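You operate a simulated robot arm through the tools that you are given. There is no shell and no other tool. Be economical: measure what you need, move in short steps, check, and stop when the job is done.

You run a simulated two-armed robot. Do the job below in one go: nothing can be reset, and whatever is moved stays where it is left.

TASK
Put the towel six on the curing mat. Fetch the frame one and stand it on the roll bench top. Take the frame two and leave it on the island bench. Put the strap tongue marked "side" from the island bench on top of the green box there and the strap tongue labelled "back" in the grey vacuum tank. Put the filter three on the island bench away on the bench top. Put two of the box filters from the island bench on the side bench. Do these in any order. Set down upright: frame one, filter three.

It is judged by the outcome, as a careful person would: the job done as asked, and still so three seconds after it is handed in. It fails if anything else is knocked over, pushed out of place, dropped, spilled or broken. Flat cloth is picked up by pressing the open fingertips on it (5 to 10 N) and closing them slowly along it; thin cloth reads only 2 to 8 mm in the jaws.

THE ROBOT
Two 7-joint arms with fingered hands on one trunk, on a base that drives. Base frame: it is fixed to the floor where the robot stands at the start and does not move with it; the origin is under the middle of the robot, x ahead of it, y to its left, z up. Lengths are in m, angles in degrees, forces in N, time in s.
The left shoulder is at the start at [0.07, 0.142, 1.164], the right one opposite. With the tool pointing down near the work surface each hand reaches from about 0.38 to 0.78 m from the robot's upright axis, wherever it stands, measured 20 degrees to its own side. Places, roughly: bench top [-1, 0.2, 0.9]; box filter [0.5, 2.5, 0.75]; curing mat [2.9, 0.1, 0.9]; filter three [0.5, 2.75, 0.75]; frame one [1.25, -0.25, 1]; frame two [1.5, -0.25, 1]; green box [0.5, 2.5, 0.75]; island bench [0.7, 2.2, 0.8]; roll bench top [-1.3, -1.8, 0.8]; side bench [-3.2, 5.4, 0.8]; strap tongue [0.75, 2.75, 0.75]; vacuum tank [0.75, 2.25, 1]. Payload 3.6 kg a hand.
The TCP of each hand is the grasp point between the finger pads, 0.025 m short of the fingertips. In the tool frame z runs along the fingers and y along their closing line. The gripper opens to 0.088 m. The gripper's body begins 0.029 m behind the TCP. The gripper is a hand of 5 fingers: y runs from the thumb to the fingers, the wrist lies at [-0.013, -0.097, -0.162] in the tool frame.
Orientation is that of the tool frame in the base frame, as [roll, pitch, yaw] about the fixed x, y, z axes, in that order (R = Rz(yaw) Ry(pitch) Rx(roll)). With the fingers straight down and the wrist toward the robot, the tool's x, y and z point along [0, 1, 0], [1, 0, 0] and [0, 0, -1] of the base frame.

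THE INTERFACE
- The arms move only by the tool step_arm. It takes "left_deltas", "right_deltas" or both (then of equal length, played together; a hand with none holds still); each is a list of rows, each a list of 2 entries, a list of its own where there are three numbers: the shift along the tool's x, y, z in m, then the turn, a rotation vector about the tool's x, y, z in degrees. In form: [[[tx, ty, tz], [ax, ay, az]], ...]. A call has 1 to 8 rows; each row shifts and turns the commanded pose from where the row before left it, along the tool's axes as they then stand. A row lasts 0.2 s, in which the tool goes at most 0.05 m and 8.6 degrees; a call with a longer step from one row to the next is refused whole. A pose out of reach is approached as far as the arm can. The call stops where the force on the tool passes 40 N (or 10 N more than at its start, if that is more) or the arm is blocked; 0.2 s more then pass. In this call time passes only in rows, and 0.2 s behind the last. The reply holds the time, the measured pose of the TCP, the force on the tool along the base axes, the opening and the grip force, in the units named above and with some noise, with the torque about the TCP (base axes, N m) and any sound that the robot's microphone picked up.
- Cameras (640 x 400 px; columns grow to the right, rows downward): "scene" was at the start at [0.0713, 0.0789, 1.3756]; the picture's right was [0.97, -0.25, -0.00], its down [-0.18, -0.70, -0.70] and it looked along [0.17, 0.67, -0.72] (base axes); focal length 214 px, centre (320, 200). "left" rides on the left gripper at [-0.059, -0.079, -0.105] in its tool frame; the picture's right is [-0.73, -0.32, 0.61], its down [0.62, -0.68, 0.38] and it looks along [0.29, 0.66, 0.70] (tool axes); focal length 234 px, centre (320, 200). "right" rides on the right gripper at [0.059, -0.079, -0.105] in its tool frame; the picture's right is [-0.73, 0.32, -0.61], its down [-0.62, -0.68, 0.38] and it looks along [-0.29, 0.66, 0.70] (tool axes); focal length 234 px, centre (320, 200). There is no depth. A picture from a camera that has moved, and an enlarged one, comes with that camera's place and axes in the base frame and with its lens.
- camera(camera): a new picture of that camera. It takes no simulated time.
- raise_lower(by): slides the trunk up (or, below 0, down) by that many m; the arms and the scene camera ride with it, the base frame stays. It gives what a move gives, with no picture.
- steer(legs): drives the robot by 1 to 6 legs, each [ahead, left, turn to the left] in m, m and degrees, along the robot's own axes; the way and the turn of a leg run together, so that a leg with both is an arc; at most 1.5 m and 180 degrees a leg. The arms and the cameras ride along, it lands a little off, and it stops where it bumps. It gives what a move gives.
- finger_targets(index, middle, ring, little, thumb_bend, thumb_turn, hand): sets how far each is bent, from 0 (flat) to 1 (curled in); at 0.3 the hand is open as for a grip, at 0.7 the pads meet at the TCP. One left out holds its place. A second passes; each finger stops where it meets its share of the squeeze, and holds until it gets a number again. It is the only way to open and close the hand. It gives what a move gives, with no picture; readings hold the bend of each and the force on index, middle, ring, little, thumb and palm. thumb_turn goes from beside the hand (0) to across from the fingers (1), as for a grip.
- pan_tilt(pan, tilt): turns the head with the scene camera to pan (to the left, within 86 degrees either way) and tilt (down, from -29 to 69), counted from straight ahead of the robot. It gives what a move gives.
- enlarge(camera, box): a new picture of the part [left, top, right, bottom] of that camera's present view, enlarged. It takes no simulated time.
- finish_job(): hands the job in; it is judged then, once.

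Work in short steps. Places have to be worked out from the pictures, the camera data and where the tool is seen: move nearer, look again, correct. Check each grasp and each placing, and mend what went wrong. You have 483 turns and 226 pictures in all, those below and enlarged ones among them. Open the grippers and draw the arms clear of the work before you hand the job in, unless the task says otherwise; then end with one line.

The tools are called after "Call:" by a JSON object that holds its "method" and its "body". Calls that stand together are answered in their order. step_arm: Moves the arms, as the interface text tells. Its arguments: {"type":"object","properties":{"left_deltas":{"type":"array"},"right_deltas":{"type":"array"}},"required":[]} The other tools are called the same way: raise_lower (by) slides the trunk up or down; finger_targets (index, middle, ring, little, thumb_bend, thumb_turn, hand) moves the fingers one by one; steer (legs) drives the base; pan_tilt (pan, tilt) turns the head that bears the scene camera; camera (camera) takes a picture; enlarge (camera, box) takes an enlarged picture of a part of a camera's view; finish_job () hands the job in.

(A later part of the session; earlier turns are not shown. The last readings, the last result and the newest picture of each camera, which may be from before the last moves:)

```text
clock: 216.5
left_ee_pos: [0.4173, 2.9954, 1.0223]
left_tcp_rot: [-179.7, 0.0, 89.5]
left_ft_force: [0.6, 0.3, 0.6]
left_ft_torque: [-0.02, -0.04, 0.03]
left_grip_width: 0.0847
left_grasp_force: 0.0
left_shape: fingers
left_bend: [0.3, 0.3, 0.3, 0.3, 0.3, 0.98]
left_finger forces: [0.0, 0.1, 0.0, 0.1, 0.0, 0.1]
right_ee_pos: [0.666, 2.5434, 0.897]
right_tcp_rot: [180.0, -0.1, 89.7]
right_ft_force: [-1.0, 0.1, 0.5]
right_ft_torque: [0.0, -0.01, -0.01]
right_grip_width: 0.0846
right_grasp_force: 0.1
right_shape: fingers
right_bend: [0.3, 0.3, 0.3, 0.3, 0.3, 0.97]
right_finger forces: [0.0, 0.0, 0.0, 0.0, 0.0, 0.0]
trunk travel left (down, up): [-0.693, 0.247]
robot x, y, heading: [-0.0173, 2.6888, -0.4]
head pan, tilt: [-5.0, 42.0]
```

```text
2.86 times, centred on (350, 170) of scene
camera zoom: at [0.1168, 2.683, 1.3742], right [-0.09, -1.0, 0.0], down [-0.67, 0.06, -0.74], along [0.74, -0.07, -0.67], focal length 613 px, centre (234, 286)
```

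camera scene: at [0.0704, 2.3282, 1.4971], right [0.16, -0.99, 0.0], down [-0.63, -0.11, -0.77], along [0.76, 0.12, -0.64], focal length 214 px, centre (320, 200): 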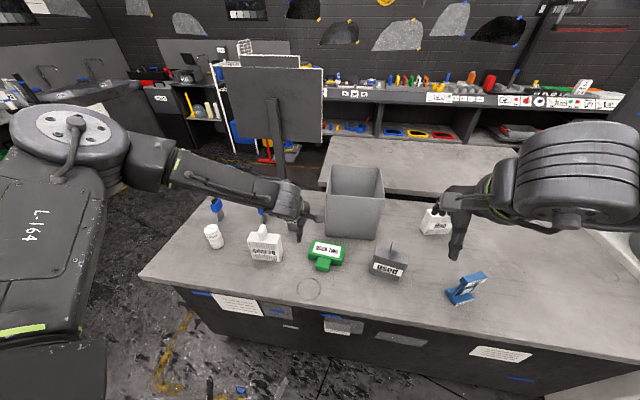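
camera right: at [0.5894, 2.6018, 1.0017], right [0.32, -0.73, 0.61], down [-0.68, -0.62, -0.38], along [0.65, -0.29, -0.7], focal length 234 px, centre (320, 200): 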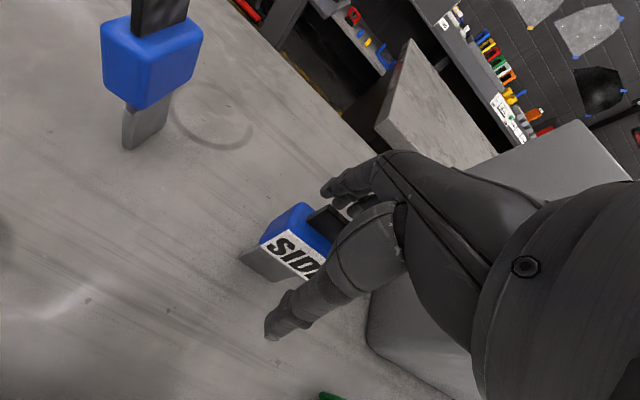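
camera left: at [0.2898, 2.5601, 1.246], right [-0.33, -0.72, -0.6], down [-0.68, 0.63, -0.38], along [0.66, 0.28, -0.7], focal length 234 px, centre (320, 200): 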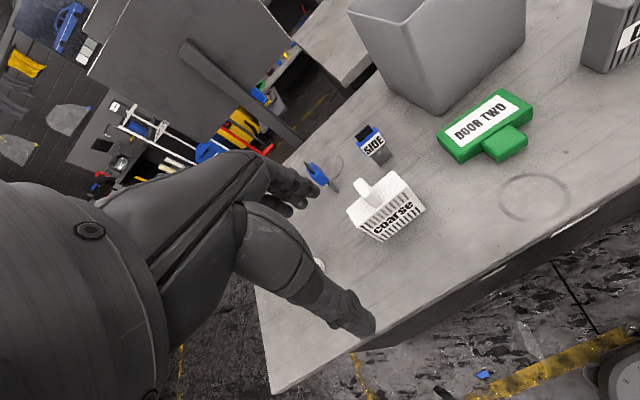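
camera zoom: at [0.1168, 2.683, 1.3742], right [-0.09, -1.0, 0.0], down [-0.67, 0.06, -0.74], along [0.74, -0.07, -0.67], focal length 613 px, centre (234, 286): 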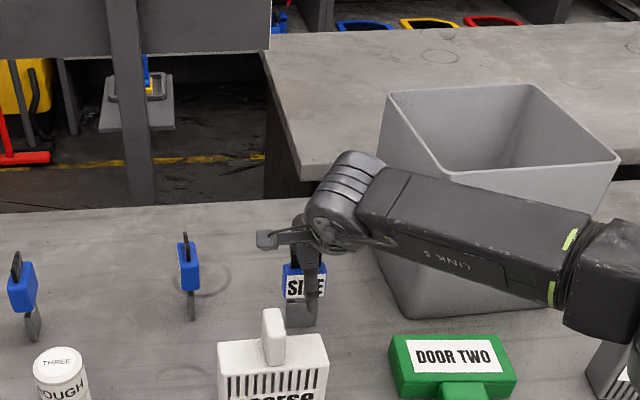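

SIDE sits between thumb and fingers. I close gradually.

Call:
{"method": "finger_targets", "body": {"hand": "right", "index": 0.6, "middle": 0.6, "ring": 0.6, "little": 0.6, "thumb_bend": 0.6}}

Call:
{"method": "enlarge", "body": {"camera": "right", "box": [180, 120, 440, 360]}}

```text
clock: 217.5
left_ee_pos: [0.416, 2.9939, 1.0208]
left_tcp_rot: [-179.7, 0.1, 89.6]
left_ft_force: [-0.1, -0.2, 0.8]
left_ft_torque: [0.01, 0.02, -0.02]
left_grip_width: 0.0849
left_grasp_force: 0.1
left_shape: fingers
left_bend: [0.3, 0.3, 0.3, 0.3, 0.3, 0.98]
left_finger forces: [0.0, 0.1, 0.0, 0.0, 0.0, 0.0]
right_ee_pos: [0.6673, 2.5437, 0.8972]
right_tcp_rot: [-179.9, -0.1, 89.7]
right_ft_force: [0.6, 0.0, -0.4]
right_ft_torque: [0.0, 0.01, 0.0]
right_grip_width: 0.0208
right_grasp_force: 0.6
right_shape: fingers
right_bend: [0.6, 0.6, 0.6, 0.6, 0.59, 0.97]
right_finger forces: [0.2, 0.1, 0.0, 0.0, 0.4, 0.1]
trunk travel left (down, up): [-0.693, 0.247]
robot x, y, heading: [-0.018, 2.6943, -0.5]
head pan, tilt: [-5.0, 42.0]
```

```text
1.67 times, centred on (310, 240) of right
camera zoom: at [0.5892, 2.6021, 1.0021], right [0.32, -0.73, 0.61], down [-0.69, -0.62, -0.38], along [0.65, -0.29, -0.7], focal length 390 px, centre (337, 133)
```

zoom: 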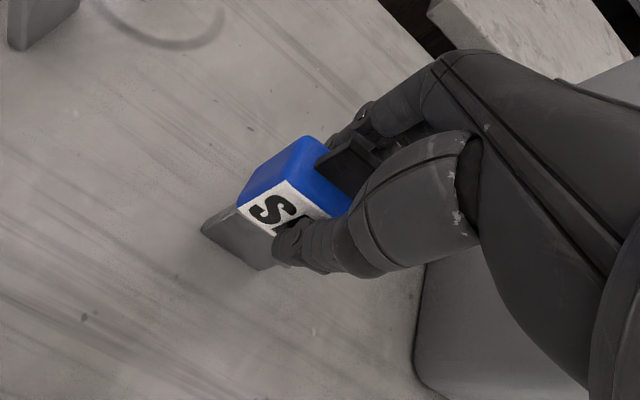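

Light contact at about 20 mm. I tighten and lift.

Call:
{"method": "finger_targets", "body": {"hand": "right", "index": 0.76, "middle": 0.76, "ring": 0.76, "little": 0.72, "thumb_bend": 0.71}}

Call:
{"method": "step_arm", "body": {"right_deltas": [[[0, 0, -0.02], [0, 0, 0]], [[0, 0, -0.03], [0, 0, 0]], [[0, 0, -0.04], [0, 0, 0]], [[0, 0, -0.03], [0, 0, 0]]]}}

Call:
{"method": "camera", "body": {"camera": "right"}}

Call:
{"method": "enlarge", "body": {"camera": "scene", "box": [250, 80, 450, 280]}}

```text
clock: 218.5
left_ee_pos: [0.417, 2.9933, 1.0209]
left_tcp_rot: [-179.7, 0.0, 89.7]
left_ft_force: [0.1, 0.2, 0.2]
left_ft_torque: [-0.04, 0.04, -0.02]
left_grip_width: 0.0846
left_grasp_force: 0.1
left_shape: fingers
left_bend: [0.3, 0.3, 0.3, 0.3, 0.3, 0.98]
left_finger forces: [0.0, 0.1, 0.0, 0.0, 0.0, 0.0]
right_ee_pos: [0.6662, 2.5435, 0.898]
right_tcp_rot: [-180.0, 0.0, 89.7]
right_ft_force: [0.1, 0.0, 0.0]
right_ft_torque: [0.0, 0.03, 0.02]
right_grip_width: 0.0174
right_grasp_force: 16.2
right_shape: fingers
right_bend: [0.73, 0.74, 0.75, 0.72, 0.6, 0.93]
right_finger forces: [8.0, 5.3, 2.5, 0.1, 15.8, 0.0]
trunk travel left (down, up): [-0.693, 0.247]
robot x, y, heading: [-0.0178, 2.6885, -0.5]
head pan, tilt: [-5.0, 42.0]
```

```text
clock: 219.5
left_ee_pos: [0.4154, 2.9953, 1.022]
left_tcp_rot: [-179.7, 0.2, 89.6]
left_ft_force: [-0.2, 0.2, -0.3]
left_ft_torque: [-0.02, -0.02, -0.03]
left_grip_width: 0.0845
left_grasp_force: 0.1
left_shape: fingers
left_bend: [0.3, 0.3, 0.3, 0.3, 0.3, 0.98]
left_finger forces: [0.0, 0.1, 0.1, 0.0, 0.0, 0.1]
right_ee_pos: [0.6676, 2.5439, 1.0161]
right_tcp_rot: [-179.9, -0.1, 89.7]
right_ft_force: [-1.8, -0.8, -0.1]
right_ft_torque: [0.02, 0.02, -0.02]
right_grip_width: 0.017
right_grasp_force: 15.5
right_shape: fingers
right_bend: [0.73, 0.74, 0.75, 0.72, 0.6, 0.93]
right_finger forces: [8.5, 4.7, 2.5, 0.1, 15.8, 0.0]
trunk travel left (down, up): [-0.693, 0.247]
robot x, y, heading: [-0.0171, 2.6885, -0.4]
head pan, tilt: [-5.0, 42.0]
```

```text
136 pictures are left
camera right: at [0.5888, 2.6027, 1.121], right [0.32, -0.73, 0.61], down [-0.69, -0.62, -0.38], along [0.65, -0.29, -0.7], focal length 234 px, centre (320, 200)
```

right: 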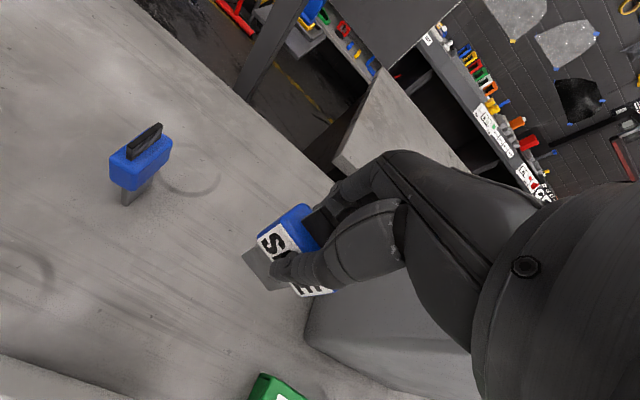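

```text
2.00 times, centred on (350, 180) of scene
camera zoom: at [0.1161, 2.6836, 1.3742], right [-0.09, -1.0, 0.0], down [-0.67, 0.06, -0.74], along [0.74, -0.07, -0.67], focal length 429 px, centre (260, 240)
```

zoom: 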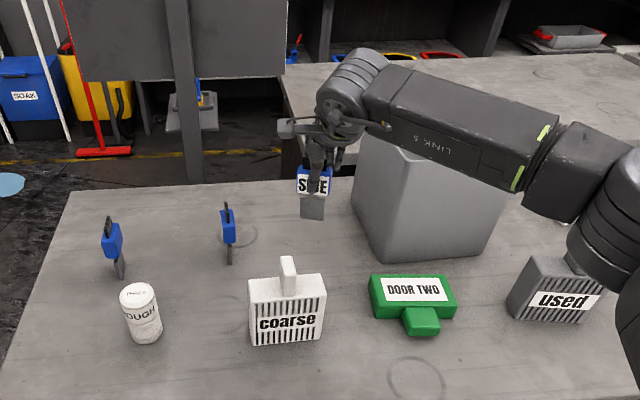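

SIDE is held upright. Green box top spans about x 0.545–0.615, y 2.295–2.445; I carry SIDE above its middle.

Call:
{"method": "step_arm", "body": {"right_deltas": [[[0, -0.041, 0], [0, 0, 0]], [[-0.01, -0.041, 0], [0, 0, 0]], [[-0.041, 0, 0], [0, 0, 0]], [[-0.041, 0, 0], [0, 0, 0]], [[-0.041, 0, 0], [0, 0, 0]], [[-0.041, 0, 0], [0, 0, 0]]]}}

Call:
{"method": "camera", "body": {"camera": "right"}}

Call:
{"method": "enlarge", "body": {"camera": "scene", "box": [300, 120, 500, 280]}}

```text
clock: 220.9
left_ee_pos: [0.4161, 2.9944, 1.0221]
left_tcp_rot: [-179.7, -0.1, 89.6]
left_ft_force: [0.2, -0.6, -0.1]
left_ft_torque: [0.05, -0.01, -0.02]
left_grip_width: 0.0849
left_grasp_force: 0.0
left_shape: fingers
left_bend: [0.3, 0.3, 0.3, 0.3, 0.3, 0.97]
left_finger forces: [0.0, 0.0, 0.1, 0.0, 0.0, 0.0]
right_ee_pos: [0.5817, 2.3718, 1.0155]
right_tcp_rot: [-180.0, -0.1, 89.8]
right_ft_force: [0.3, -0.7, -0.5]
right_ft_torque: [-0.02, -0.03, 0.01]
right_grip_width: 0.0172
right_grasp_force: 15.9
right_shape: fingers
right_bend: [0.74, 0.74, 0.75, 0.72, 0.6, 0.93]
right_finger forces: [8.7, 4.6, 2.4, 0.0, 15.8, 0.0]
trunk travel left (down, up): [-0.693, 0.247]
robot x, y, heading: [-0.0182, 2.6914, -0.6]
head pan, tilt: [-5.0, 42.0]
```

```text
134 pictures are left
camera right: at [0.5028, 2.4304, 1.1219], right [0.32, -0.73, 0.61], down [-0.69, -0.62, -0.38], along [0.65, -0.29, -0.7], focal length 234 px, centre (320, 200)
```

right: 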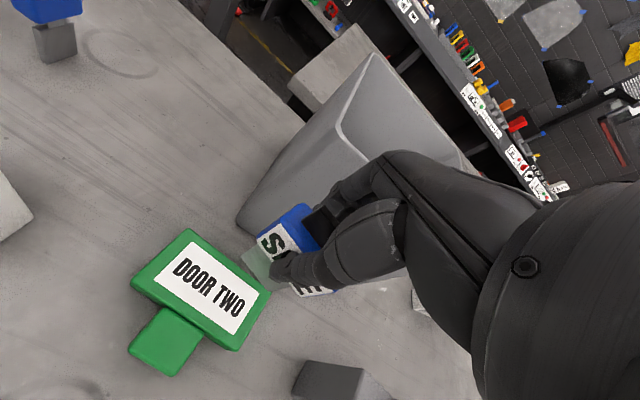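

```text
2.50 times, centred on (400, 200) of scene
camera zoom: at [0.116, 2.6818, 1.3742], right [-0.09, -1.0, 0.0], down [-0.67, 0.06, -0.74], along [0.74, -0.07, -0.67], focal length 536 px, centre (120, 200)
```

zoom: 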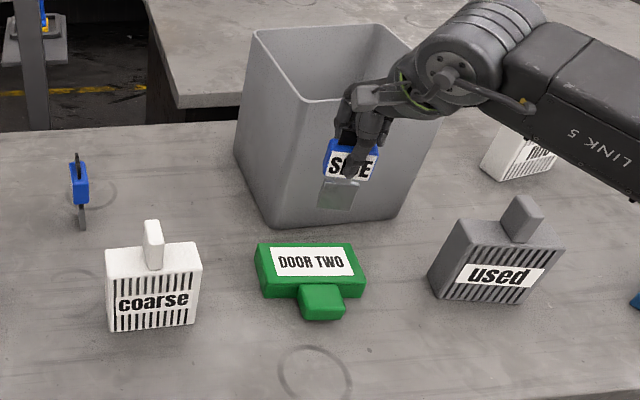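

Box top centre is nearer (0.56, 2.388). I correct and lower to contact.

Call:
{"method": "step_arm", "body": {"right_deltas": [[[0.016, -0.021, 0.01], [0, 0, 0]], [[0, 0, 0.02], [0, 0, 0]], [[0, 0, 0.01], [0, 0, 0]], [[0, 0, 0.006], [0, 0, 0]], [[0, 0, 0.006], [0, 0, 0]]]}}

Call:
{"method": "enlarge", "body": {"camera": "scene", "box": [320, 150, 480, 270]}}

Call:
{"method": "camera", "body": {"camera": "right"}}

```text
clock: 222.1
left_ee_pos: [0.4154, 2.9941, 1.0218]
left_tcp_rot: [-179.7, 0.0, 89.6]
left_ft_force: [0.5, -0.3, 0.1]
left_ft_torque: [-0.06, 0.0, -0.05]
left_grip_width: 0.0846
left_grasp_force: 0.0
left_shape: fingers
left_bend: [0.3, 0.3, 0.3, 0.3, 0.3, 0.98]
left_finger forces: [0.0, 0.0, 0.0, 0.0, 0.0, 0.0]
right_ee_pos: [0.565, 2.3876, 0.9622]
right_tcp_rot: [-179.9, -0.1, 89.6]
right_ft_force: [-0.4, 0.1, -1.5]
right_ft_torque: [-0.01, -0.01, 0.0]
right_grip_width: 0.0168
right_grasp_force: 16.2
right_shape: fingers
right_bend: [0.74, 0.74, 0.75, 0.72, 0.6, 0.93]
right_finger forces: [8.8, 4.6, 2.5, 0.0, 15.7, 0.0]
trunk travel left (down, up): [-0.693, 0.247]
robot x, y, heading: [-0.015, 2.6891, -0.5]
head pan, tilt: [-5.0, 42.0]
```

```text
3.33 times, centred on (400, 210) of scene
camera zoom: at [0.1168, 2.6831, 1.3741], right [-0.09, -1.0, 0.0], down [-0.67, 0.06, -0.74], along [0.74, -0.07, -0.67], focal length 715 px, centre (53, 167)
```

zoom: 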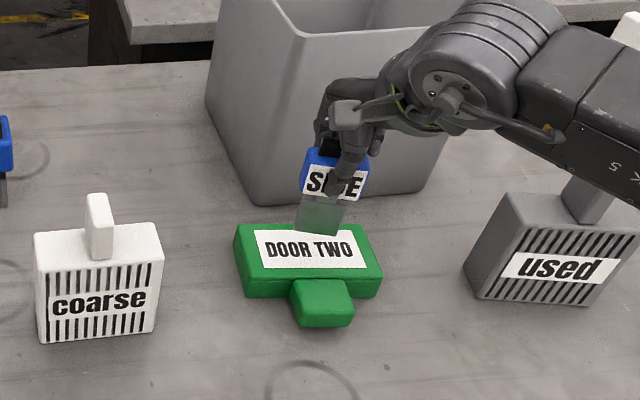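

```text
131 pictures are left
camera right: at [0.4872, 2.4459, 1.0674], right [0.32, -0.73, 0.61], down [-0.69, -0.62, -0.38], along [0.65, -0.29, -0.7], focal length 234 px, centre (320, 200)
```

right: 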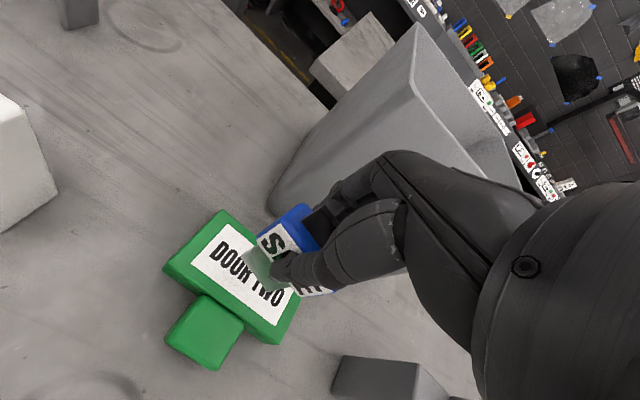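

Over the box; I continue lowering gently.

Call:
{"method": "step_arm", "body": {"right_deltas": [[[0, 0, 0.008], [0, 0, 0]], [[0, 0, 0.006], [0, 0, 0]], [[0, 0, 0.005], [0, 0, 0]], [[0, 0, 0.004], [0, 0, 0]]]}}

Call:
{"method": "enlarge", "body": {"camera": "scene", "box": [340, 170, 460, 260]}}

```text
clock: 223.1
left_ee_pos: [0.4156, 2.9939, 1.0213]
left_tcp_rot: [-179.7, 0.0, 89.7]
left_ft_force: [0.1, 0.3, -0.7]
left_ft_torque: [-0.02, 0.03, -0.01]
left_grip_width: 0.0847
left_grasp_force: 0.1
left_shape: fingers
left_bend: [0.3, 0.3, 0.3, 0.3, 0.3, 0.98]
left_finger forces: [0.0, 0.0, 0.1, 0.0, 0.0, 0.0]
right_ee_pos: [0.5644, 2.3867, 0.9419]
right_tcp_rot: [-180.0, -0.2, 89.7]
right_ft_force: [1.1, -0.5, -1.3]
right_ft_torque: [0.0, 0.01, -0.04]
right_grip_width: 0.0168
right_grasp_force: 16.2
right_shape: fingers
right_bend: [0.74, 0.74, 0.75, 0.72, 0.6, 0.93]
right_finger forces: [8.7, 4.6, 2.4, 0.0, 15.9, 0.0]
trunk travel left (down, up): [-0.693, 0.247]
robot x, y, heading: [-0.0187, 2.691, -0.5]
head pan, tilt: [-5.0, 42.0]
```

```text
4.44 times, centred on (400, 215) of scene
camera zoom: at [0.1166, 2.6832, 1.3742], right [-0.09, -1.0, 0.0], down [-0.67, 0.06, -0.74], along [0.74, -0.07, -0.67], focal length 953 px, centre (-36, 133)
```

zoom: 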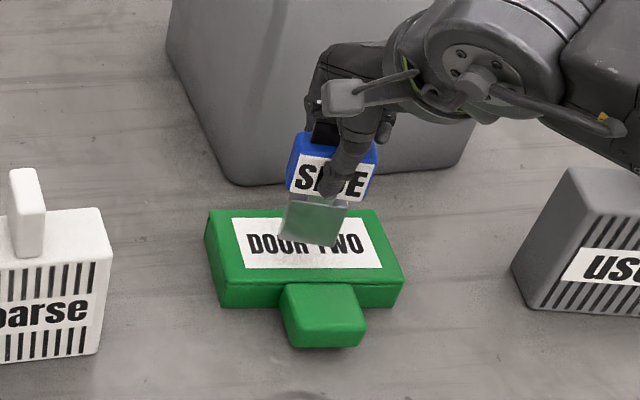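

Call:
{"method": "step_arm", "body": {"right_deltas": [[[0, 0, 0.005], [0, 0, 0]], [[0, 0, 0.004], [0, 0, 0]], [[0, 0, 0.004], [0, 0, 0]]]}}

```text
clock: 223.9
left_ee_pos: [0.4157, 2.9964, 1.0211]
left_tcp_rot: [-179.8, 0.1, 89.6]
left_ft_force: [0.2, 0.4, -0.1]
left_ft_torque: [0.01, 0.01, -0.05]
left_grip_width: 0.0847
left_grasp_force: 0.1
left_shape: fingers
left_bend: [0.3, 0.3, 0.3, 0.3, 0.3, 0.98]
left_finger forces: [0.1, 0.0, 0.0, 0.1, 0.0, 0.0]
right_ee_pos: [0.5629, 2.3866, 0.928]
right_tcp_rot: [179.8, 0.1, 89.6]
right_ft_force: [-0.5, -1.0, 2.6]
right_ft_torque: [0.0, -0.01, 0.02]
right_grip_width: 0.0172
right_grasp_force: 16.4
right_shape: fingers
right_bend: [0.74, 0.74, 0.75, 0.72, 0.6, 0.93]
right_finger forces: [9.2, 5.5, 2.2, 0.0, 16.3, 0.1]
trunk travel left (down, up): [-0.693, 0.247]
robot x, y, heading: [-0.0165, 2.6902, -0.6]
head pan, tilt: [-5.0, 42.0]
```

First contact. I look from both sides, then open slowly.

Call:
{"method": "enlarge", "body": {"camera": "scene", "box": [340, 170, 460, 260]}}

Call:
{"method": "finger_targets", "body": {"hand": "right", "index": 0.6, "middle": 0.6, "ring": 0.6, "little": 0.6, "thumb_bend": 0.585}}

Call:
{"method": "enlarge", "body": {"camera": "scene", "box": [340, 170, 460, 260]}}

```text
4.44 times, centred on (400, 215) of scene
camera zoom: at [0.1154, 2.6835, 1.3744], right [-0.09, -1.0, 0.0], down [-0.67, 0.06, -0.74], along [0.74, -0.07, -0.67], focal length 953 px, centre (-36, 133)
```

zoom: 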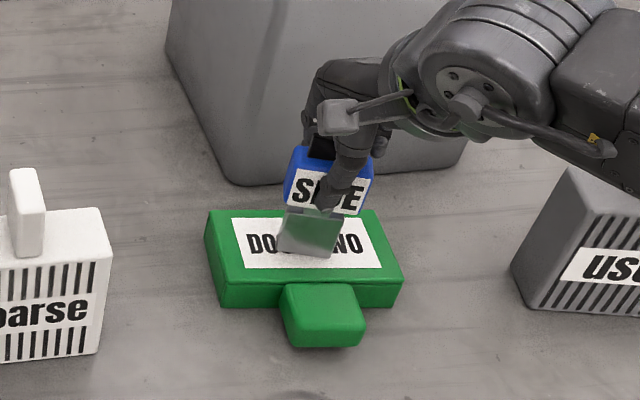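

```text
clock: 224.9
left_ee_pos: [0.4155, 2.9948, 1.0215]
left_tcp_rot: [-179.7, 0.1, 89.6]
left_ft_force: [-0.8, 0.2, -0.3]
left_ft_torque: [0.01, -0.02, -0.03]
left_grip_width: 0.0846
left_grasp_force: 0.1
left_shape: fingers
left_bend: [0.3, 0.3, 0.3, 0.3, 0.3, 0.98]
left_finger forces: [0.0, 0.0, 0.0, 0.0, 0.0, 0.1]
right_ee_pos: [0.5647, 2.3865, 0.9268]
right_tcp_rot: [-179.9, -0.1, 89.8]
right_ft_force: [-0.2, -0.6, -0.2]
right_ft_torque: [0.01, 0.01, -0.03]
right_grip_width: 0.0222
right_grasp_force: 0.1
right_shape: fingers
right_bend: [0.6, 0.6, 0.6, 0.6, 0.58, 0.97]
right_finger forces: [0.1, 0.0, 0.0, 0.1, 0.0, 0.1]
trunk travel left (down, up): [-0.693, 0.247]
robot x, y, heading: [-0.0186, 2.6941, -0.5]
head pan, tilt: [-5.0, 42.0]
```

```text
4.44 times, centred on (400, 215) of scene
camera zoom: at [0.1163, 2.6833, 1.3742], right [-0.09, -1.0, 0.0], down [-0.67, 0.06, -0.74], along [0.74, -0.07, -0.67], focal length 953 px, centre (-36, 133)
```

zoom: 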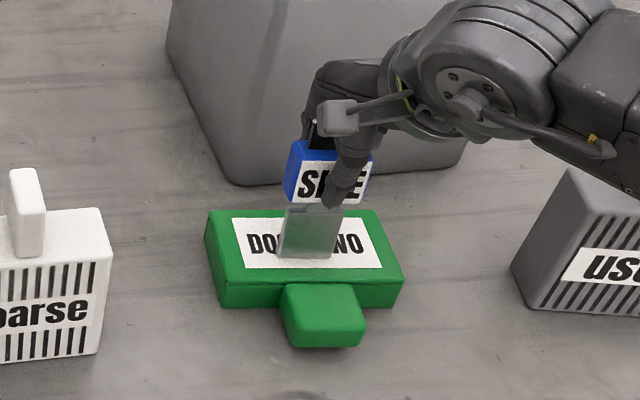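

It stands on the box. I open fully and rise.

Call:
{"method": "finger_targets", "body": {"hand": "right", "index": 0.3, "middle": 0.3, "ring": 0.3, "little": 0.3, "thumb_bend": 0.3}}

Call:
{"method": "step_arm", "body": {"right_deltas": [[[0, 0, -0.02], [0, 0, 0]], [[0, 0, -0.03], [0, 0, 0]], [[0, 0, -0.045], [0, 0, 0]], [[0, 0, -0.045], [0, 0, 0]], [[0, -0.045, -0.01], [0, 0, 0]], [[0, -0.045, 0], [0, 0, 0]]]}}

Call:
{"method": "enlarge", "body": {"camera": "scene", "box": [260, 120, 500, 290]}}

```text
clock: 225.9
left_ee_pos: [0.4159, 2.9947, 1.0204]
left_tcp_rot: [-179.7, 0.1, 89.6]
left_ft_force: [0.0, -0.3, 0.5]
left_ft_torque: [0.0, 0.01, 0.03]
left_grip_width: 0.0848
left_grasp_force: 0.2
left_shape: fingers
left_bend: [0.3, 0.3, 0.3, 0.3, 0.3, 0.98]
left_finger forces: [0.0, 0.0, 0.0, 0.0, 0.0, 0.0]
right_ee_pos: [0.5636, 2.3877, 0.9275]
right_tcp_rot: [180.0, -0.1, 89.6]
right_ft_force: [-0.6, 0.1, -0.3]
right_ft_torque: [0.01, 0.0, 0.0]
right_grip_width: 0.0845
right_grasp_force: 0.0
right_shape: fingers
right_bend: [0.3, 0.3, 0.3, 0.3, 0.3, 0.97]
right_finger forces: [0.2, 0.0, 0.0, 0.0, 0.0, 0.0]
trunk travel left (down, up): [-0.693, 0.247]
robot x, y, heading: [-0.02, 2.6924, -0.3]
head pan, tilt: [-5.0, 42.0]
```

```text
clock: 227.3
left_ee_pos: [0.4156, 2.9946, 1.0214]
left_tcp_rot: [-179.8, 0.0, 89.6]
left_ft_force: [-0.1, 1.2, 0.0]
left_ft_torque: [0.01, -0.01, 0.01]
left_grip_width: 0.0846
left_grasp_force: 0.0
left_shape: fingers
left_bend: [0.3, 0.3, 0.3, 0.3, 0.3, 0.98]
left_finger forces: [0.0, 0.0, 0.0, 0.1, 0.0, 0.0]
right_ee_pos: [0.4744, 2.3865, 1.0801]
right_tcp_rot: [-180.0, -0.2, 89.7]
right_ft_force: [-0.4, 0.8, -0.2]
right_ft_torque: [0.03, -0.01, 0.0]
right_grip_width: 0.0847
right_grasp_force: 0.1
right_shape: fingers
right_bend: [0.3, 0.3, 0.3, 0.3, 0.3, 0.97]
right_finger forces: [0.1, 0.0, 0.0, 0.0, 0.0, 0.1]
trunk travel left (down, up): [-0.693, 0.247]
robot x, y, heading: [-0.0159, 2.6915, -0.7]
head pan, tilt: [-5.0, 42.0]
```

```text
2.35 times, centred on (380, 205) of scene
camera zoom: at [0.1146, 2.6832, 1.3744], right [-0.09, -1.0, 0.0], down [-0.67, 0.06, -0.74], along [0.74, -0.07, -0.67], focal length 505 px, centre (179, 188)
```

zoom: 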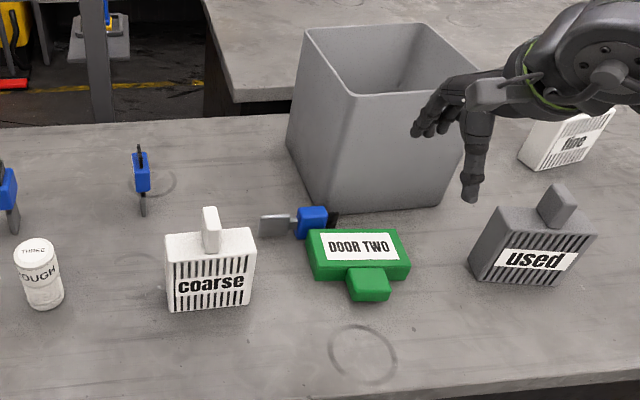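

SIDE toppled off backward and lies between the box and the tank. I look closely.

Call:
{"method": "enlarge", "body": {"camera": "scene", "box": [340, 190, 440, 250]}}

Call:
{"method": "camera", "body": {"camera": "right"}}

```text
6.40 times, centred on (390, 220) of scene
camera zoom: at [0.1146, 2.6832, 1.3744], right [-0.09, -1.0, 0.0], down [-0.67, 0.06, -0.74], along [0.74, -0.07, -0.67], focal length 1373 px, centre (-128, 72)
```

zoom: 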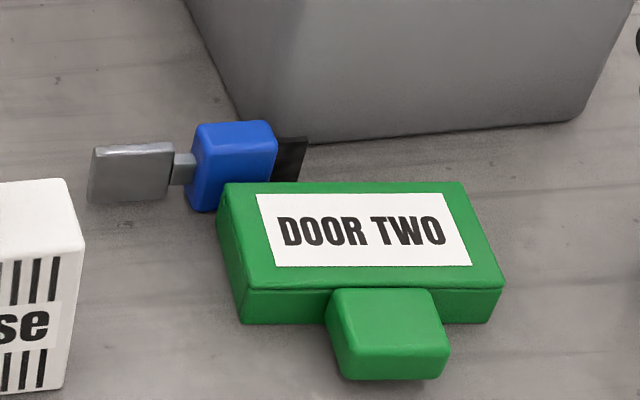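

```text
125 pictures are left
camera right: at [0.3978, 2.4446, 1.1845], right [0.32, -0.73, 0.61], down [-0.68, -0.62, -0.38], along [0.66, -0.29, -0.7], focal length 234 px, centre (320, 200)
```

right: 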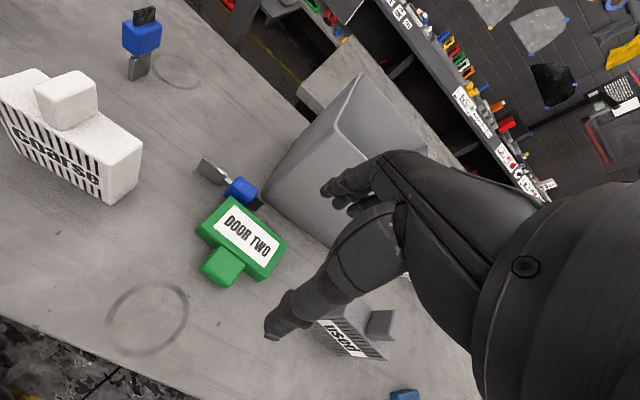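

SIDE lies on its long edge, graspable across its thickness. I narrow the fingers and move above its neck at about (0.645, 2.468).

Call:
{"method": "finger_targets", "body": {"hand": "right", "index": 0.42, "middle": 0.42, "ring": 0.42, "little": 0.42, "thumb_bend": 0.42}}

Call:
{"method": "step_arm", "body": {"right_deltas": [[[0.03, 0.03, 0], [0, 0, 0]], [[0.03, 0.035, 0], [0, 0, 0]], [[0.02, 0.04, 0], [0, 0, 0]], [[0.0, 0.04, 0.02], [0, 0, 0]], [[0, 0.025, 0.035], [0, 0, 0]], [[0, 0, 0.04], [0, 0, 0]]]}}

Call:
{"method": "camera", "body": {"camera": "right"}}

Call:
{"method": "enlarge", "body": {"camera": "scene", "box": [320, 150, 440, 250]}}

```text
clock: 228.3
left_ee_pos: [0.4156, 2.9948, 1.0219]
left_tcp_rot: [-179.7, 0.0, 89.6]
left_ft_force: [0.9, 1.0, -0.3]
left_ft_torque: [0.01, -0.03, 0.02]
left_grip_width: 0.0846
left_grasp_force: 0.1
left_shape: fingers
left_bend: [0.3, 0.3, 0.3, 0.3, 0.3, 0.98]
left_finger forces: [0.0, 0.0, 0.0, 0.0, 0.1, 0.0]
right_ee_pos: [0.4762, 2.3866, 1.078]
right_tcp_rot: [-180.0, -0.1, 89.7]
right_ft_force: [-1.1, -0.2, -0.3]
right_ft_torque: [0.01, 0.0, -0.01]
right_grip_width: 0.0597
right_grasp_force: 0.1
right_shape: fingers
right_bend: [0.42, 0.42, 0.42, 0.42, 0.42, 0.97]
right_finger forces: [0.0, 0.1, 0.0, 0.1, 0.1, 0.1]
trunk travel left (down, up): [-0.693, 0.247]
robot x, y, heading: [-0.0182, 2.6896, -0.7]
head pan, tilt: [-5.0, 42.0]
```

```text
clock: 229.7
left_ee_pos: [0.4178, 2.9942, 1.0221]
left_tcp_rot: [-179.7, 0.0, 89.6]
left_ft_force: [-0.6, 0.7, -1.3]
left_ft_torque: [0.02, 0.0, 0.0]
left_grip_width: 0.0847
left_grasp_force: 0.1
left_shape: fingers
left_bend: [0.3, 0.3, 0.3, 0.3, 0.3, 0.98]
left_finger forces: [0.0, 0.0, 0.0, 0.0, 0.0, 0.0]
right_ee_pos: [0.6452, 2.4646, 0.9825]
right_tcp_rot: [-179.9, -0.1, 89.7]
right_ft_force: [1.1, -1.1, -0.8]
right_ft_torque: [-0.01, 0.0, 0.01]
right_grip_width: 0.0593
right_grasp_force: 0.1
right_shape: fingers
right_bend: [0.42, 0.42, 0.42, 0.42, 0.42, 0.97]
right_finger forces: [0.0, 0.0, 0.0, 0.0, 0.0, 0.0]
trunk travel left (down, up): [-0.693, 0.247]
robot x, y, heading: [-0.0182, 2.692, -0.6]
head pan, tilt: [-5.0, 42.0]
```

```text
124 pictures are left
camera right: at [0.5676, 2.5232, 1.0882], right [0.32, -0.73, 0.61], down [-0.68, -0.62, -0.38], along [0.65, -0.29, -0.7], focal length 234 px, centre (320, 200)
```

right: 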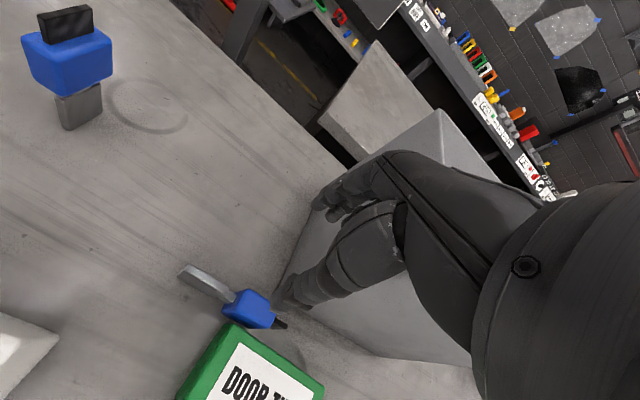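

```text
4.00 times, centred on (380, 200) of scene
camera zoom: at [0.1167, 2.6829, 1.3742], right [-0.09, -1.0, 0.0], down [-0.67, 0.06, -0.74], along [0.74, -0.07, -0.67], focal length 858 px, centre (80, 200)
```

zoom: 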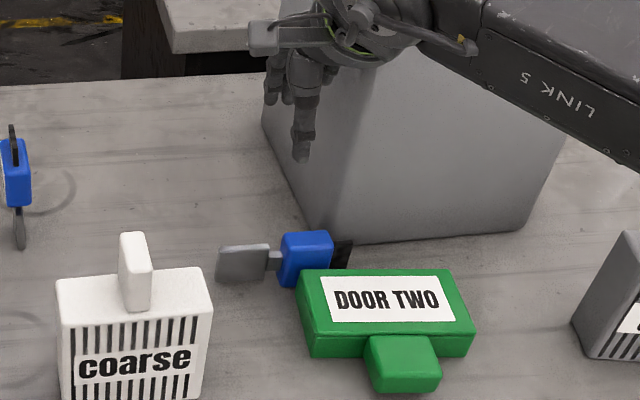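

I descend onto its neck, stopping on force.

Call:
{"method": "step_arm", "body": {"right_deltas": [[[0, -0.006, 0.04], [0, 0, 0]], [[0, 0, 0.04], [0, 0, 0]], [[0, 0, 0.03], [0, 0, 0]]]}}

Call:
{"method": "camera", "body": {"camera": "right"}}

Call:
{"method": "enlarge", "body": {"camera": "scene", "box": [320, 150, 440, 250]}}

```text
clock: 230.5
left_ee_pos: [0.4159, 2.9938, 1.0212]
left_tcp_rot: [-179.7, 0.1, 89.6]
left_ft_force: [-0.5, 0.1, 0.3]
left_ft_torque: [-0.01, -0.03, 0.04]
left_grip_width: 0.0848
left_grasp_force: 0.0
left_shape: fingers
left_bend: [0.3, 0.3, 0.3, 0.3, 0.3, 0.98]
left_finger forces: [0.1, 0.0, 0.0, 0.0, 0.0, 0.0]
right_ee_pos: [0.6384, 2.4682, 0.8712]
right_tcp_rot: [-179.9, 0.1, 89.7]
right_ft_force: [0.3, -0.4, 0.0]
right_ft_torque: [-0.01, -0.02, 0.01]
right_grip_width: 0.0598
right_grasp_force: 0.1
right_shape: fingers
right_bend: [0.42, 0.42, 0.42, 0.42, 0.42, 0.97]
right_finger forces: [0.1, 0.0, 0.0, 0.0, 0.0, 0.1]
trunk travel left (down, up): [-0.693, 0.247]
robot x, y, heading: [-0.0172, 2.6888, -0.2]
head pan, tilt: [-5.0, 42.0]
```

```text
122 pictures are left
camera right: at [0.5611, 2.5272, 0.9762], right [0.32, -0.73, 0.61], down [-0.69, -0.62, -0.38], along [0.65, -0.29, -0.7], focal length 234 px, centre (320, 200)
```

right: 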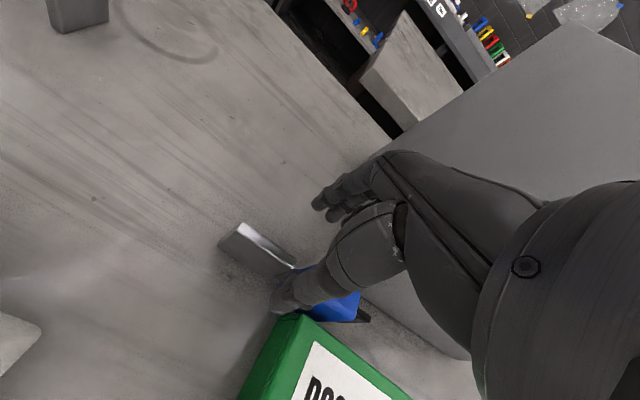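

```text
4.00 times, centred on (380, 200) of scene
camera zoom: at [0.1167, 2.6835, 1.3742], right [-0.09, -1.0, 0.0], down [-0.67, 0.06, -0.74], along [0.74, -0.07, -0.67], focal length 858 px, centre (80, 200)
```

zoom: 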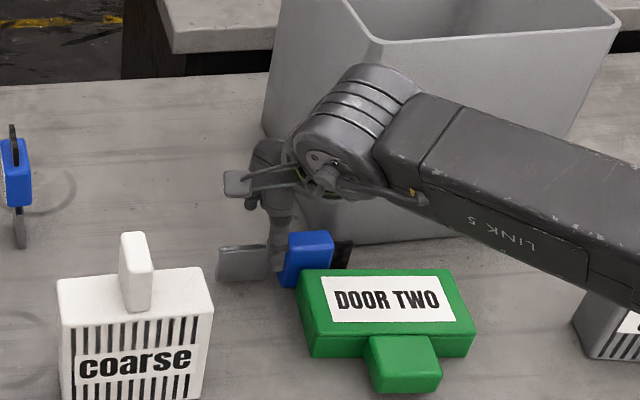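

Thumb aligned with the neck. I lower the rest and close.

Call:
{"method": "step_arm", "body": {"right_deltas": [[[0, 0, 0.02], [0, 0, 0]], [[0, 0, 0.015], [0, 0, 0]], [[0, 0, 0.01], [0, 0, 0]]]}}

Call:
{"method": "finger_targets", "body": {"hand": "right", "index": 0.62, "middle": 0.62, "ring": 0.62, "little": 0.62, "thumb_bend": 0.62}}

Call:
{"method": "camera", "body": {"camera": "right"}}

```text
clock: 231.3
left_ee_pos: [0.4151, 2.9953, 1.0215]
left_tcp_rot: [-179.8, 0.1, 89.6]
left_ft_force: [-1.2, -0.4, 0.8]
left_ft_torque: [0.01, 0.0, 0.0]
left_grip_width: 0.0846
left_grasp_force: 0.1
left_shape: fingers
left_bend: [0.3, 0.3, 0.3, 0.3, 0.3, 0.98]
left_finger forces: [0.0, 0.0, 0.0, 0.1, 0.1, 0.1]
right_ee_pos: [0.6367, 2.4685, 0.8288]
right_tcp_rot: [179.9, -0.1, 89.8]
right_ft_force: [0.3, -0.1, 4.2]
right_ft_torque: [-0.03, -0.23, -0.01]
right_grip_width: 0.0593
right_grasp_force: 2.7
right_shape: fingers
right_bend: [0.42, 0.41, 0.42, 0.42, 0.42, 0.97]
right_finger forces: [0.0, 5.1, 0.1, 0.0, 0.0, 0.0]
trunk travel left (down, up): [-0.693, 0.247]
robot x, y, heading: [-0.0187, 2.6926, -0.6]
head pan, tilt: [-5.0, 42.0]
```

```text
clock: 232.3
left_ee_pos: [0.4156, 2.9948, 1.0215]
left_tcp_rot: [-179.9, 0.1, 89.7]
left_ft_force: [0.9, 0.4, 1.2]
left_ft_torque: [0.0, 0.01, 0.0]
left_grip_width: 0.0844
left_grasp_force: 0.0
left_shape: fingers
left_bend: [0.3, 0.3, 0.3, 0.3, 0.3, 0.98]
left_finger forces: [0.0, 0.0, 0.0, 0.0, 0.0, 0.0]
right_ee_pos: [0.6368, 2.4679, 0.8275]
right_tcp_rot: [180.0, 0.0, 89.7]
right_ft_force: [2.5, 0.9, 7.2]
right_ft_torque: [-0.01, -0.17, 0.04]
right_grip_width: 0.0162
right_grasp_force: 3.7
right_shape: fingers
right_bend: [0.62, 0.61, 0.62, 0.62, 0.62, 0.97]
right_finger forces: [3.1, 4.7, 0.0, 0.0, 0.0, 0.0]
trunk travel left (down, up): [-0.693, 0.247]
robot x, y, heading: [-0.0175, 2.6908, -0.4]
head pan, tilt: [-5.0, 42.0]
```

```text
120 pictures are left
camera right: at [0.5595, 2.5266, 0.9326], right [0.32, -0.73, 0.61], down [-0.68, -0.62, -0.38], along [0.66, -0.29, -0.7], focal length 234 px, centre (320, 200)
```

right: 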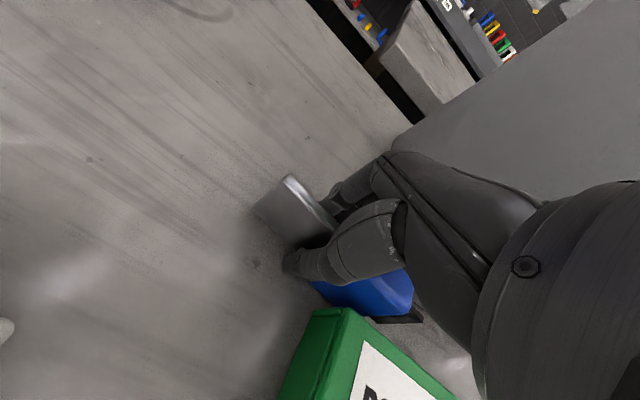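

Call:
{"method": "finger_targets", "body": {"hand": "right", "index": 0.76, "middle": 0.76, "ring": 0.76, "little": 0.76, "thumb_bend": 0.72}}

Call:
{"method": "camera", "body": {"camera": "right"}}

```text
clock: 233.3
left_ee_pos: [0.4145, 2.994, 1.0218]
left_tcp_rot: [-179.7, 0.1, 89.6]
left_ft_force: [0.3, -0.1, 0.2]
left_ft_torque: [0.01, 0.01, 0.02]
left_grip_width: 0.0847
left_grasp_force: 0.1
left_shape: fingers
left_bend: [0.3, 0.3, 0.3, 0.3, 0.3, 0.98]
left_finger forces: [0.0, 0.1, 0.1, 0.1, 0.0, 0.0]
right_ee_pos: [0.6376, 2.4674, 0.8267]
right_tcp_rot: [-179.9, -0.1, 89.7]
right_ft_force: [0.2, -0.7, 2.4]
right_ft_torque: [0.01, 0.03, 0.03]
right_grip_width: 0.0019
right_grasp_force: 9.5
right_shape: fingers
right_bend: [0.75, 0.76, 0.75, 0.76, 0.67, 0.96]
right_finger forces: [5.0, 0.2, 3.1, 0.1, 10.3, 0.0]
trunk travel left (down, up): [-0.693, 0.247]
robot x, y, heading: [-0.0186, 2.6908, -0.4]
head pan, tilt: [-5.0, 42.0]
```

```text
119 pictures are left
camera right: at [0.5598, 2.526, 0.9318], right [0.32, -0.73, 0.61], down [-0.69, -0.62, -0.38], along [0.65, -0.29, -0.7], focal length 234 px, centre (320, 200)
```

right: 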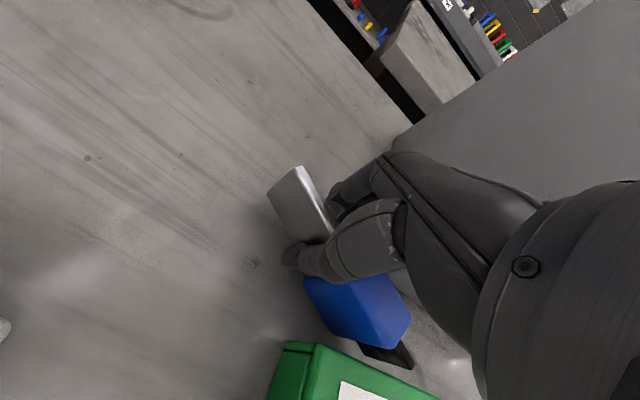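

It grips the tongue/neck. I tighten a bit and lift a little to check.

Call:
{"method": "finger_targets", "body": {"hand": "right", "index": 0.82, "middle": 0.8, "ring": 0.82, "little": 0.76, "thumb_bend": 0.74}}

Call:
{"method": "step_arm", "body": {"right_deltas": [[[0, 0, -0.02], [0, 0, 0]], [[0, 0, -0.03], [0, 0, 0]], [[0, 0, -0.04], [0, 0, 0]], [[0, 0, -0.04], [0, 0, 0]]]}}

Call:
{"method": "camera", "body": {"camera": "right"}}

Call:
{"method": "enlarge", "body": {"camera": "scene", "box": [280, 130, 460, 260]}}

```text
clock: 234.3
left_ee_pos: [0.4164, 2.9941, 1.0216]
left_tcp_rot: [-179.7, 0.1, 89.6]
left_ft_force: [0.7, -0.9, -1.3]
left_ft_torque: [-0.02, 0.0, 0.0]
left_grip_width: 0.0845
left_grasp_force: 0.0
left_shape: fingers
left_bend: [0.3, 0.3, 0.3, 0.3, 0.3, 0.98]
left_finger forces: [0.0, 0.0, 0.0, 0.0, 0.0, 0.0]
right_ee_pos: [0.6384, 2.4687, 0.8281]
right_tcp_rot: [180.0, -0.1, 89.6]
right_ft_force: [1.1, -0.5, 3.9]
right_ft_torque: [-0.07, 0.09, 0.04]
right_grip_width: 0.0024
right_grasp_force: 16.8
right_shape: fingers
right_bend: [0.78, 0.8, 0.81, 0.76, 0.66, 0.94]
right_finger forces: [8.5, 1.4, 6.0, 0.1, 16.8, 0.1]
trunk travel left (down, up): [-0.693, 0.247]
robot x, y, heading: [-0.0176, 2.6866, -0.5]
head pan, tilt: [-5.0, 42.0]
```

```text
clock: 235.3
left_ee_pos: [0.4157, 2.9946, 1.0211]
left_tcp_rot: [-179.8, 0.2, 89.6]
left_ft_force: [1.7, -1.3, -0.1]
left_ft_torque: [0.0, 0.0, 0.04]
left_grip_width: 0.0844
left_grasp_force: 0.1
left_shape: fingers
left_bend: [0.3, 0.3, 0.3, 0.3, 0.3, 0.98]
left_finger forces: [0.1, 0.0, 0.0, 0.0, 0.0, 0.0]
right_ee_pos: [0.6398, 2.4663, 0.9559]
right_tcp_rot: [-179.9, 0.0, 89.7]
right_ft_force: [0.2, 0.0, -0.7]
right_ft_torque: [-0.01, -0.03, 0.02]
right_grip_width: 0.0027
right_grasp_force: 13.8
right_shape: fingers
right_bend: [0.79, 0.8, 0.81, 0.76, 0.67, 0.94]
right_finger forces: [9.7, 0.5, 3.6, 0.1, 13.3, 0.0]
trunk travel left (down, up): [-0.693, 0.247]
robot x, y, heading: [-0.018, 2.6918, -0.3]
head pan, tilt: [-5.0, 42.0]
```

```text
118 pictures are left
camera right: at [0.5609, 2.524, 1.06], right [0.32, -0.73, 0.61], down [-0.68, -0.62, -0.38], along [0.66, -0.29, -0.7], focal length 234 px, centre (320, 200)
```

right: 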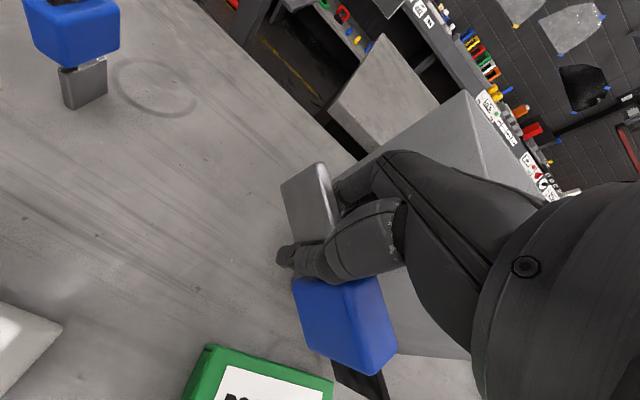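

```text
3.08 times, centred on (370, 195) of scene
camera zoom: at [0.1157, 2.6835, 1.3742], right [-0.09, -1.0, 0.0], down [-0.67, 0.06, -0.74], along [0.74, -0.07, -0.67], focal length 660 px, centre (166, 215)
```

zoom: 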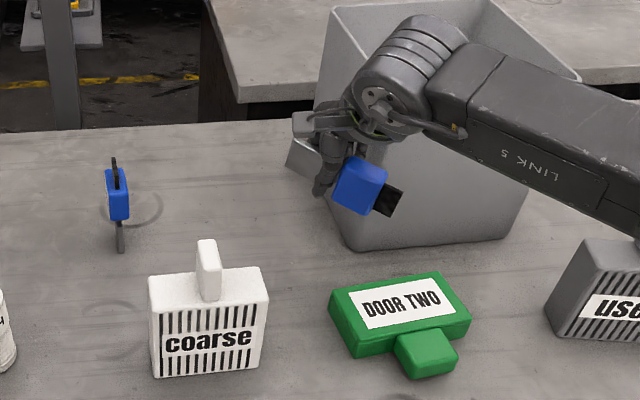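

SIDE is held at its neck; the box got turned slightly. I carry the strap over the box top and yaw to match it.

Call:
{"method": "step_arm", "body": {"right_deltas": [[[0, -0.04, 0], [0, 0, 0]], [[-0.025, -0.037, 0], [0, 0, 0]], [[-0.03, 0, 0], [0, 0, -7]], [[0, 0, 0], [0, 0, -7]], [[0, 0, 0.02], [0, 0, 0]]]}}

Call:
{"method": "camera", "body": {"camera": "right"}}

Call:
{"method": "enlarge", "body": {"camera": "scene", "box": [320, 150, 460, 260]}}

```text
clock: 236.5
left_ee_pos: [0.4173, 2.9943, 1.0213]
left_tcp_rot: [-179.7, 0.0, 89.6]
left_ft_force: [-0.3, -0.3, 0.8]
left_ft_torque: [-0.03, 0.0, 0.0]
left_grip_width: 0.0848
left_grasp_force: 0.0
left_shape: fingers
left_bend: [0.3, 0.3, 0.3, 0.3, 0.3, 0.98]
left_finger forces: [0.1, 0.0, 0.0, 0.1, 0.1, 0.1]
right_ee_pos: [0.561, 2.4122, 0.9372]
right_tcp_rot: [-179.9, 0.0, 103.7]
right_ft_force: [-1.2, -0.5, -1.0]
right_ft_torque: [0.0, 0.01, -0.01]
right_grip_width: 0.0032
right_grasp_force: 13.5
right_shape: fingers
right_bend: [0.79, 0.8, 0.81, 0.76, 0.67, 0.93]
right_finger forces: [10.4, 0.3, 3.5, 0.1, 13.5, 0.0]
trunk travel left (down, up): [-0.693, 0.247]
robot x, y, heading: [-0.0152, 2.6929, -0.5]
head pan, tilt: [-5.0, 42.0]
```

```text
116 pictures are left
camera right: at [0.4721, 2.4493, 1.042], right [0.49, -0.63, 0.61], down [-0.51, -0.77, -0.38], along [0.71, -0.12, -0.7], focal length 234 px, centre (320, 200)
```

right: 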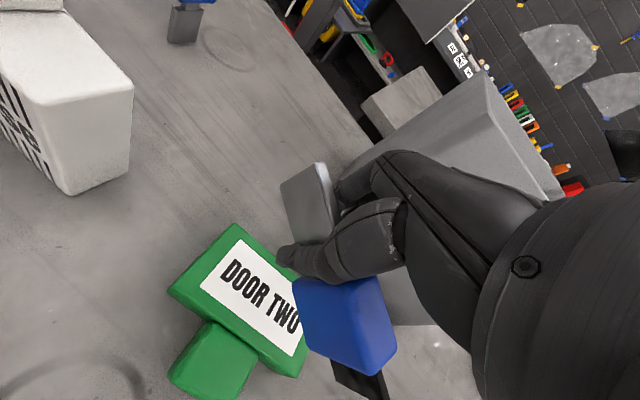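

```text
3.64 times, centred on (390, 205) of scene
camera zoom: at [0.1168, 2.6829, 1.3742], right [-0.09, -1.0, 0.0], down [-0.67, 0.06, -0.74], along [0.74, -0.07, -0.67], focal length 780 px, centre (66, 182)
```

zoom: 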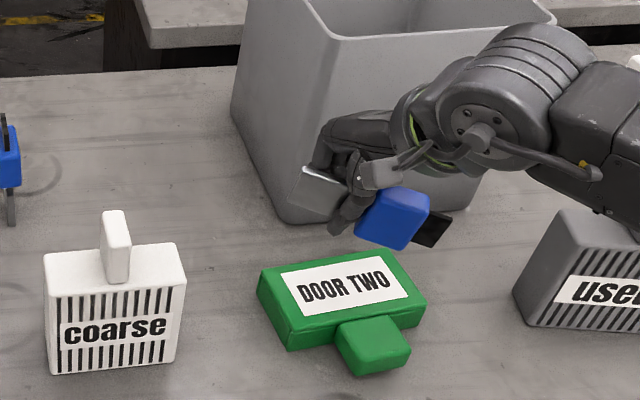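

The strap hangs head-down ~35°. I roll the hand about its closing axis to level it.

Call:
{"method": "step_arm", "body": {"right_deltas": [[[0.008, 0, -0.01], [0, -8, 0]], [[0, 0, 0], [0, -8, 0]], [[0, 0, 0], [0, -8, 0]], [[0, 0, 0], [0, -8, 0]]]}}

Call:
{"method": "enlarge", "body": {"camera": "scene", "box": [320, 150, 460, 260]}}

Call:
{"method": "camera", "body": {"camera": "right"}}

```text
clock: 237.5
left_ee_pos: [0.4165, 2.9952, 1.0208]
left_tcp_rot: [-179.7, 0.1, 89.6]
left_ft_force: [-0.4, 0.2, 0.3]
left_ft_torque: [0.01, 0.02, -0.01]
left_grip_width: 0.0847
left_grasp_force: 0.0
left_shape: fingers
left_bend: [0.3, 0.3, 0.3, 0.3, 0.3, 0.98]
left_finger forces: [0.1, 0.0, 0.0, 0.0, 0.2, 0.0]
right_ee_pos: [0.5602, 2.4213, 0.9478]
right_tcp_rot: [-180.0, 32.1, 103.7]
right_ft_force: [0.1, -1.2, -1.1]
right_ft_torque: [0.01, -0.03, -0.02]
right_grip_width: 0.003
right_grasp_force: 13.9
right_shape: fingers
right_bend: [0.8, 0.8, 0.82, 0.76, 0.67, 0.93]
right_finger forces: [10.9, 0.0, 2.8, 0.0, 13.9, 0.0]
trunk travel left (down, up): [-0.693, 0.247]
robot x, y, heading: [-0.0197, 2.6919, -0.2]
head pan, tilt: [-5.0, 42.0]
```

```text
3.64 times, centred on (390, 205) of scene
camera zoom: at [0.1167, 2.684, 1.3742], right [-0.09, -1.0, 0.0], down [-0.67, 0.06, -0.74], along [0.74, -0.07, -0.67], focal length 780 px, centre (66, 182)
```

zoom: 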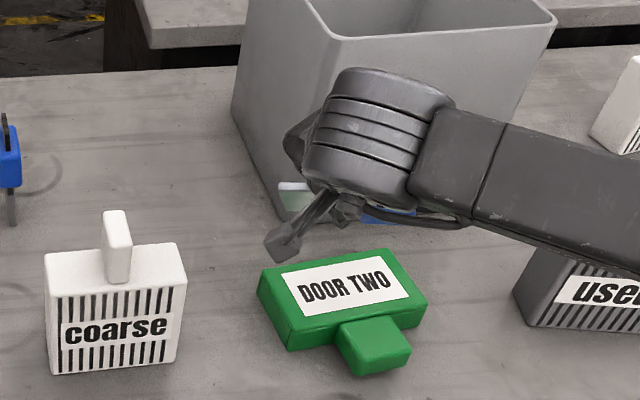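

```text
113 pictures are left
camera right: at [0.4588, 2.5042, 1.0053], right [0.38, -0.21, 0.9], down [-0.49, -0.87, 0.01], along [0.78, -0.44, -0.44], focal length 234 px, centre (320, 200)
```

right: 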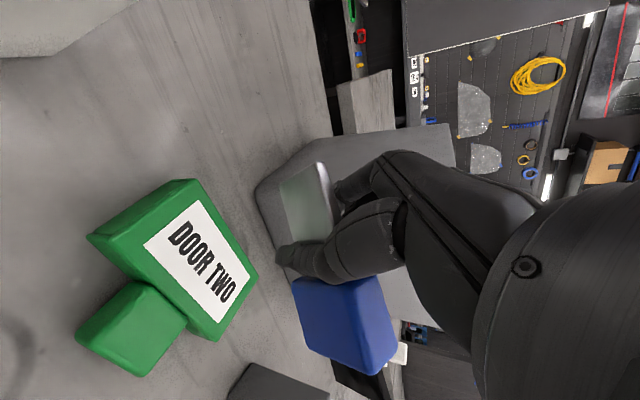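

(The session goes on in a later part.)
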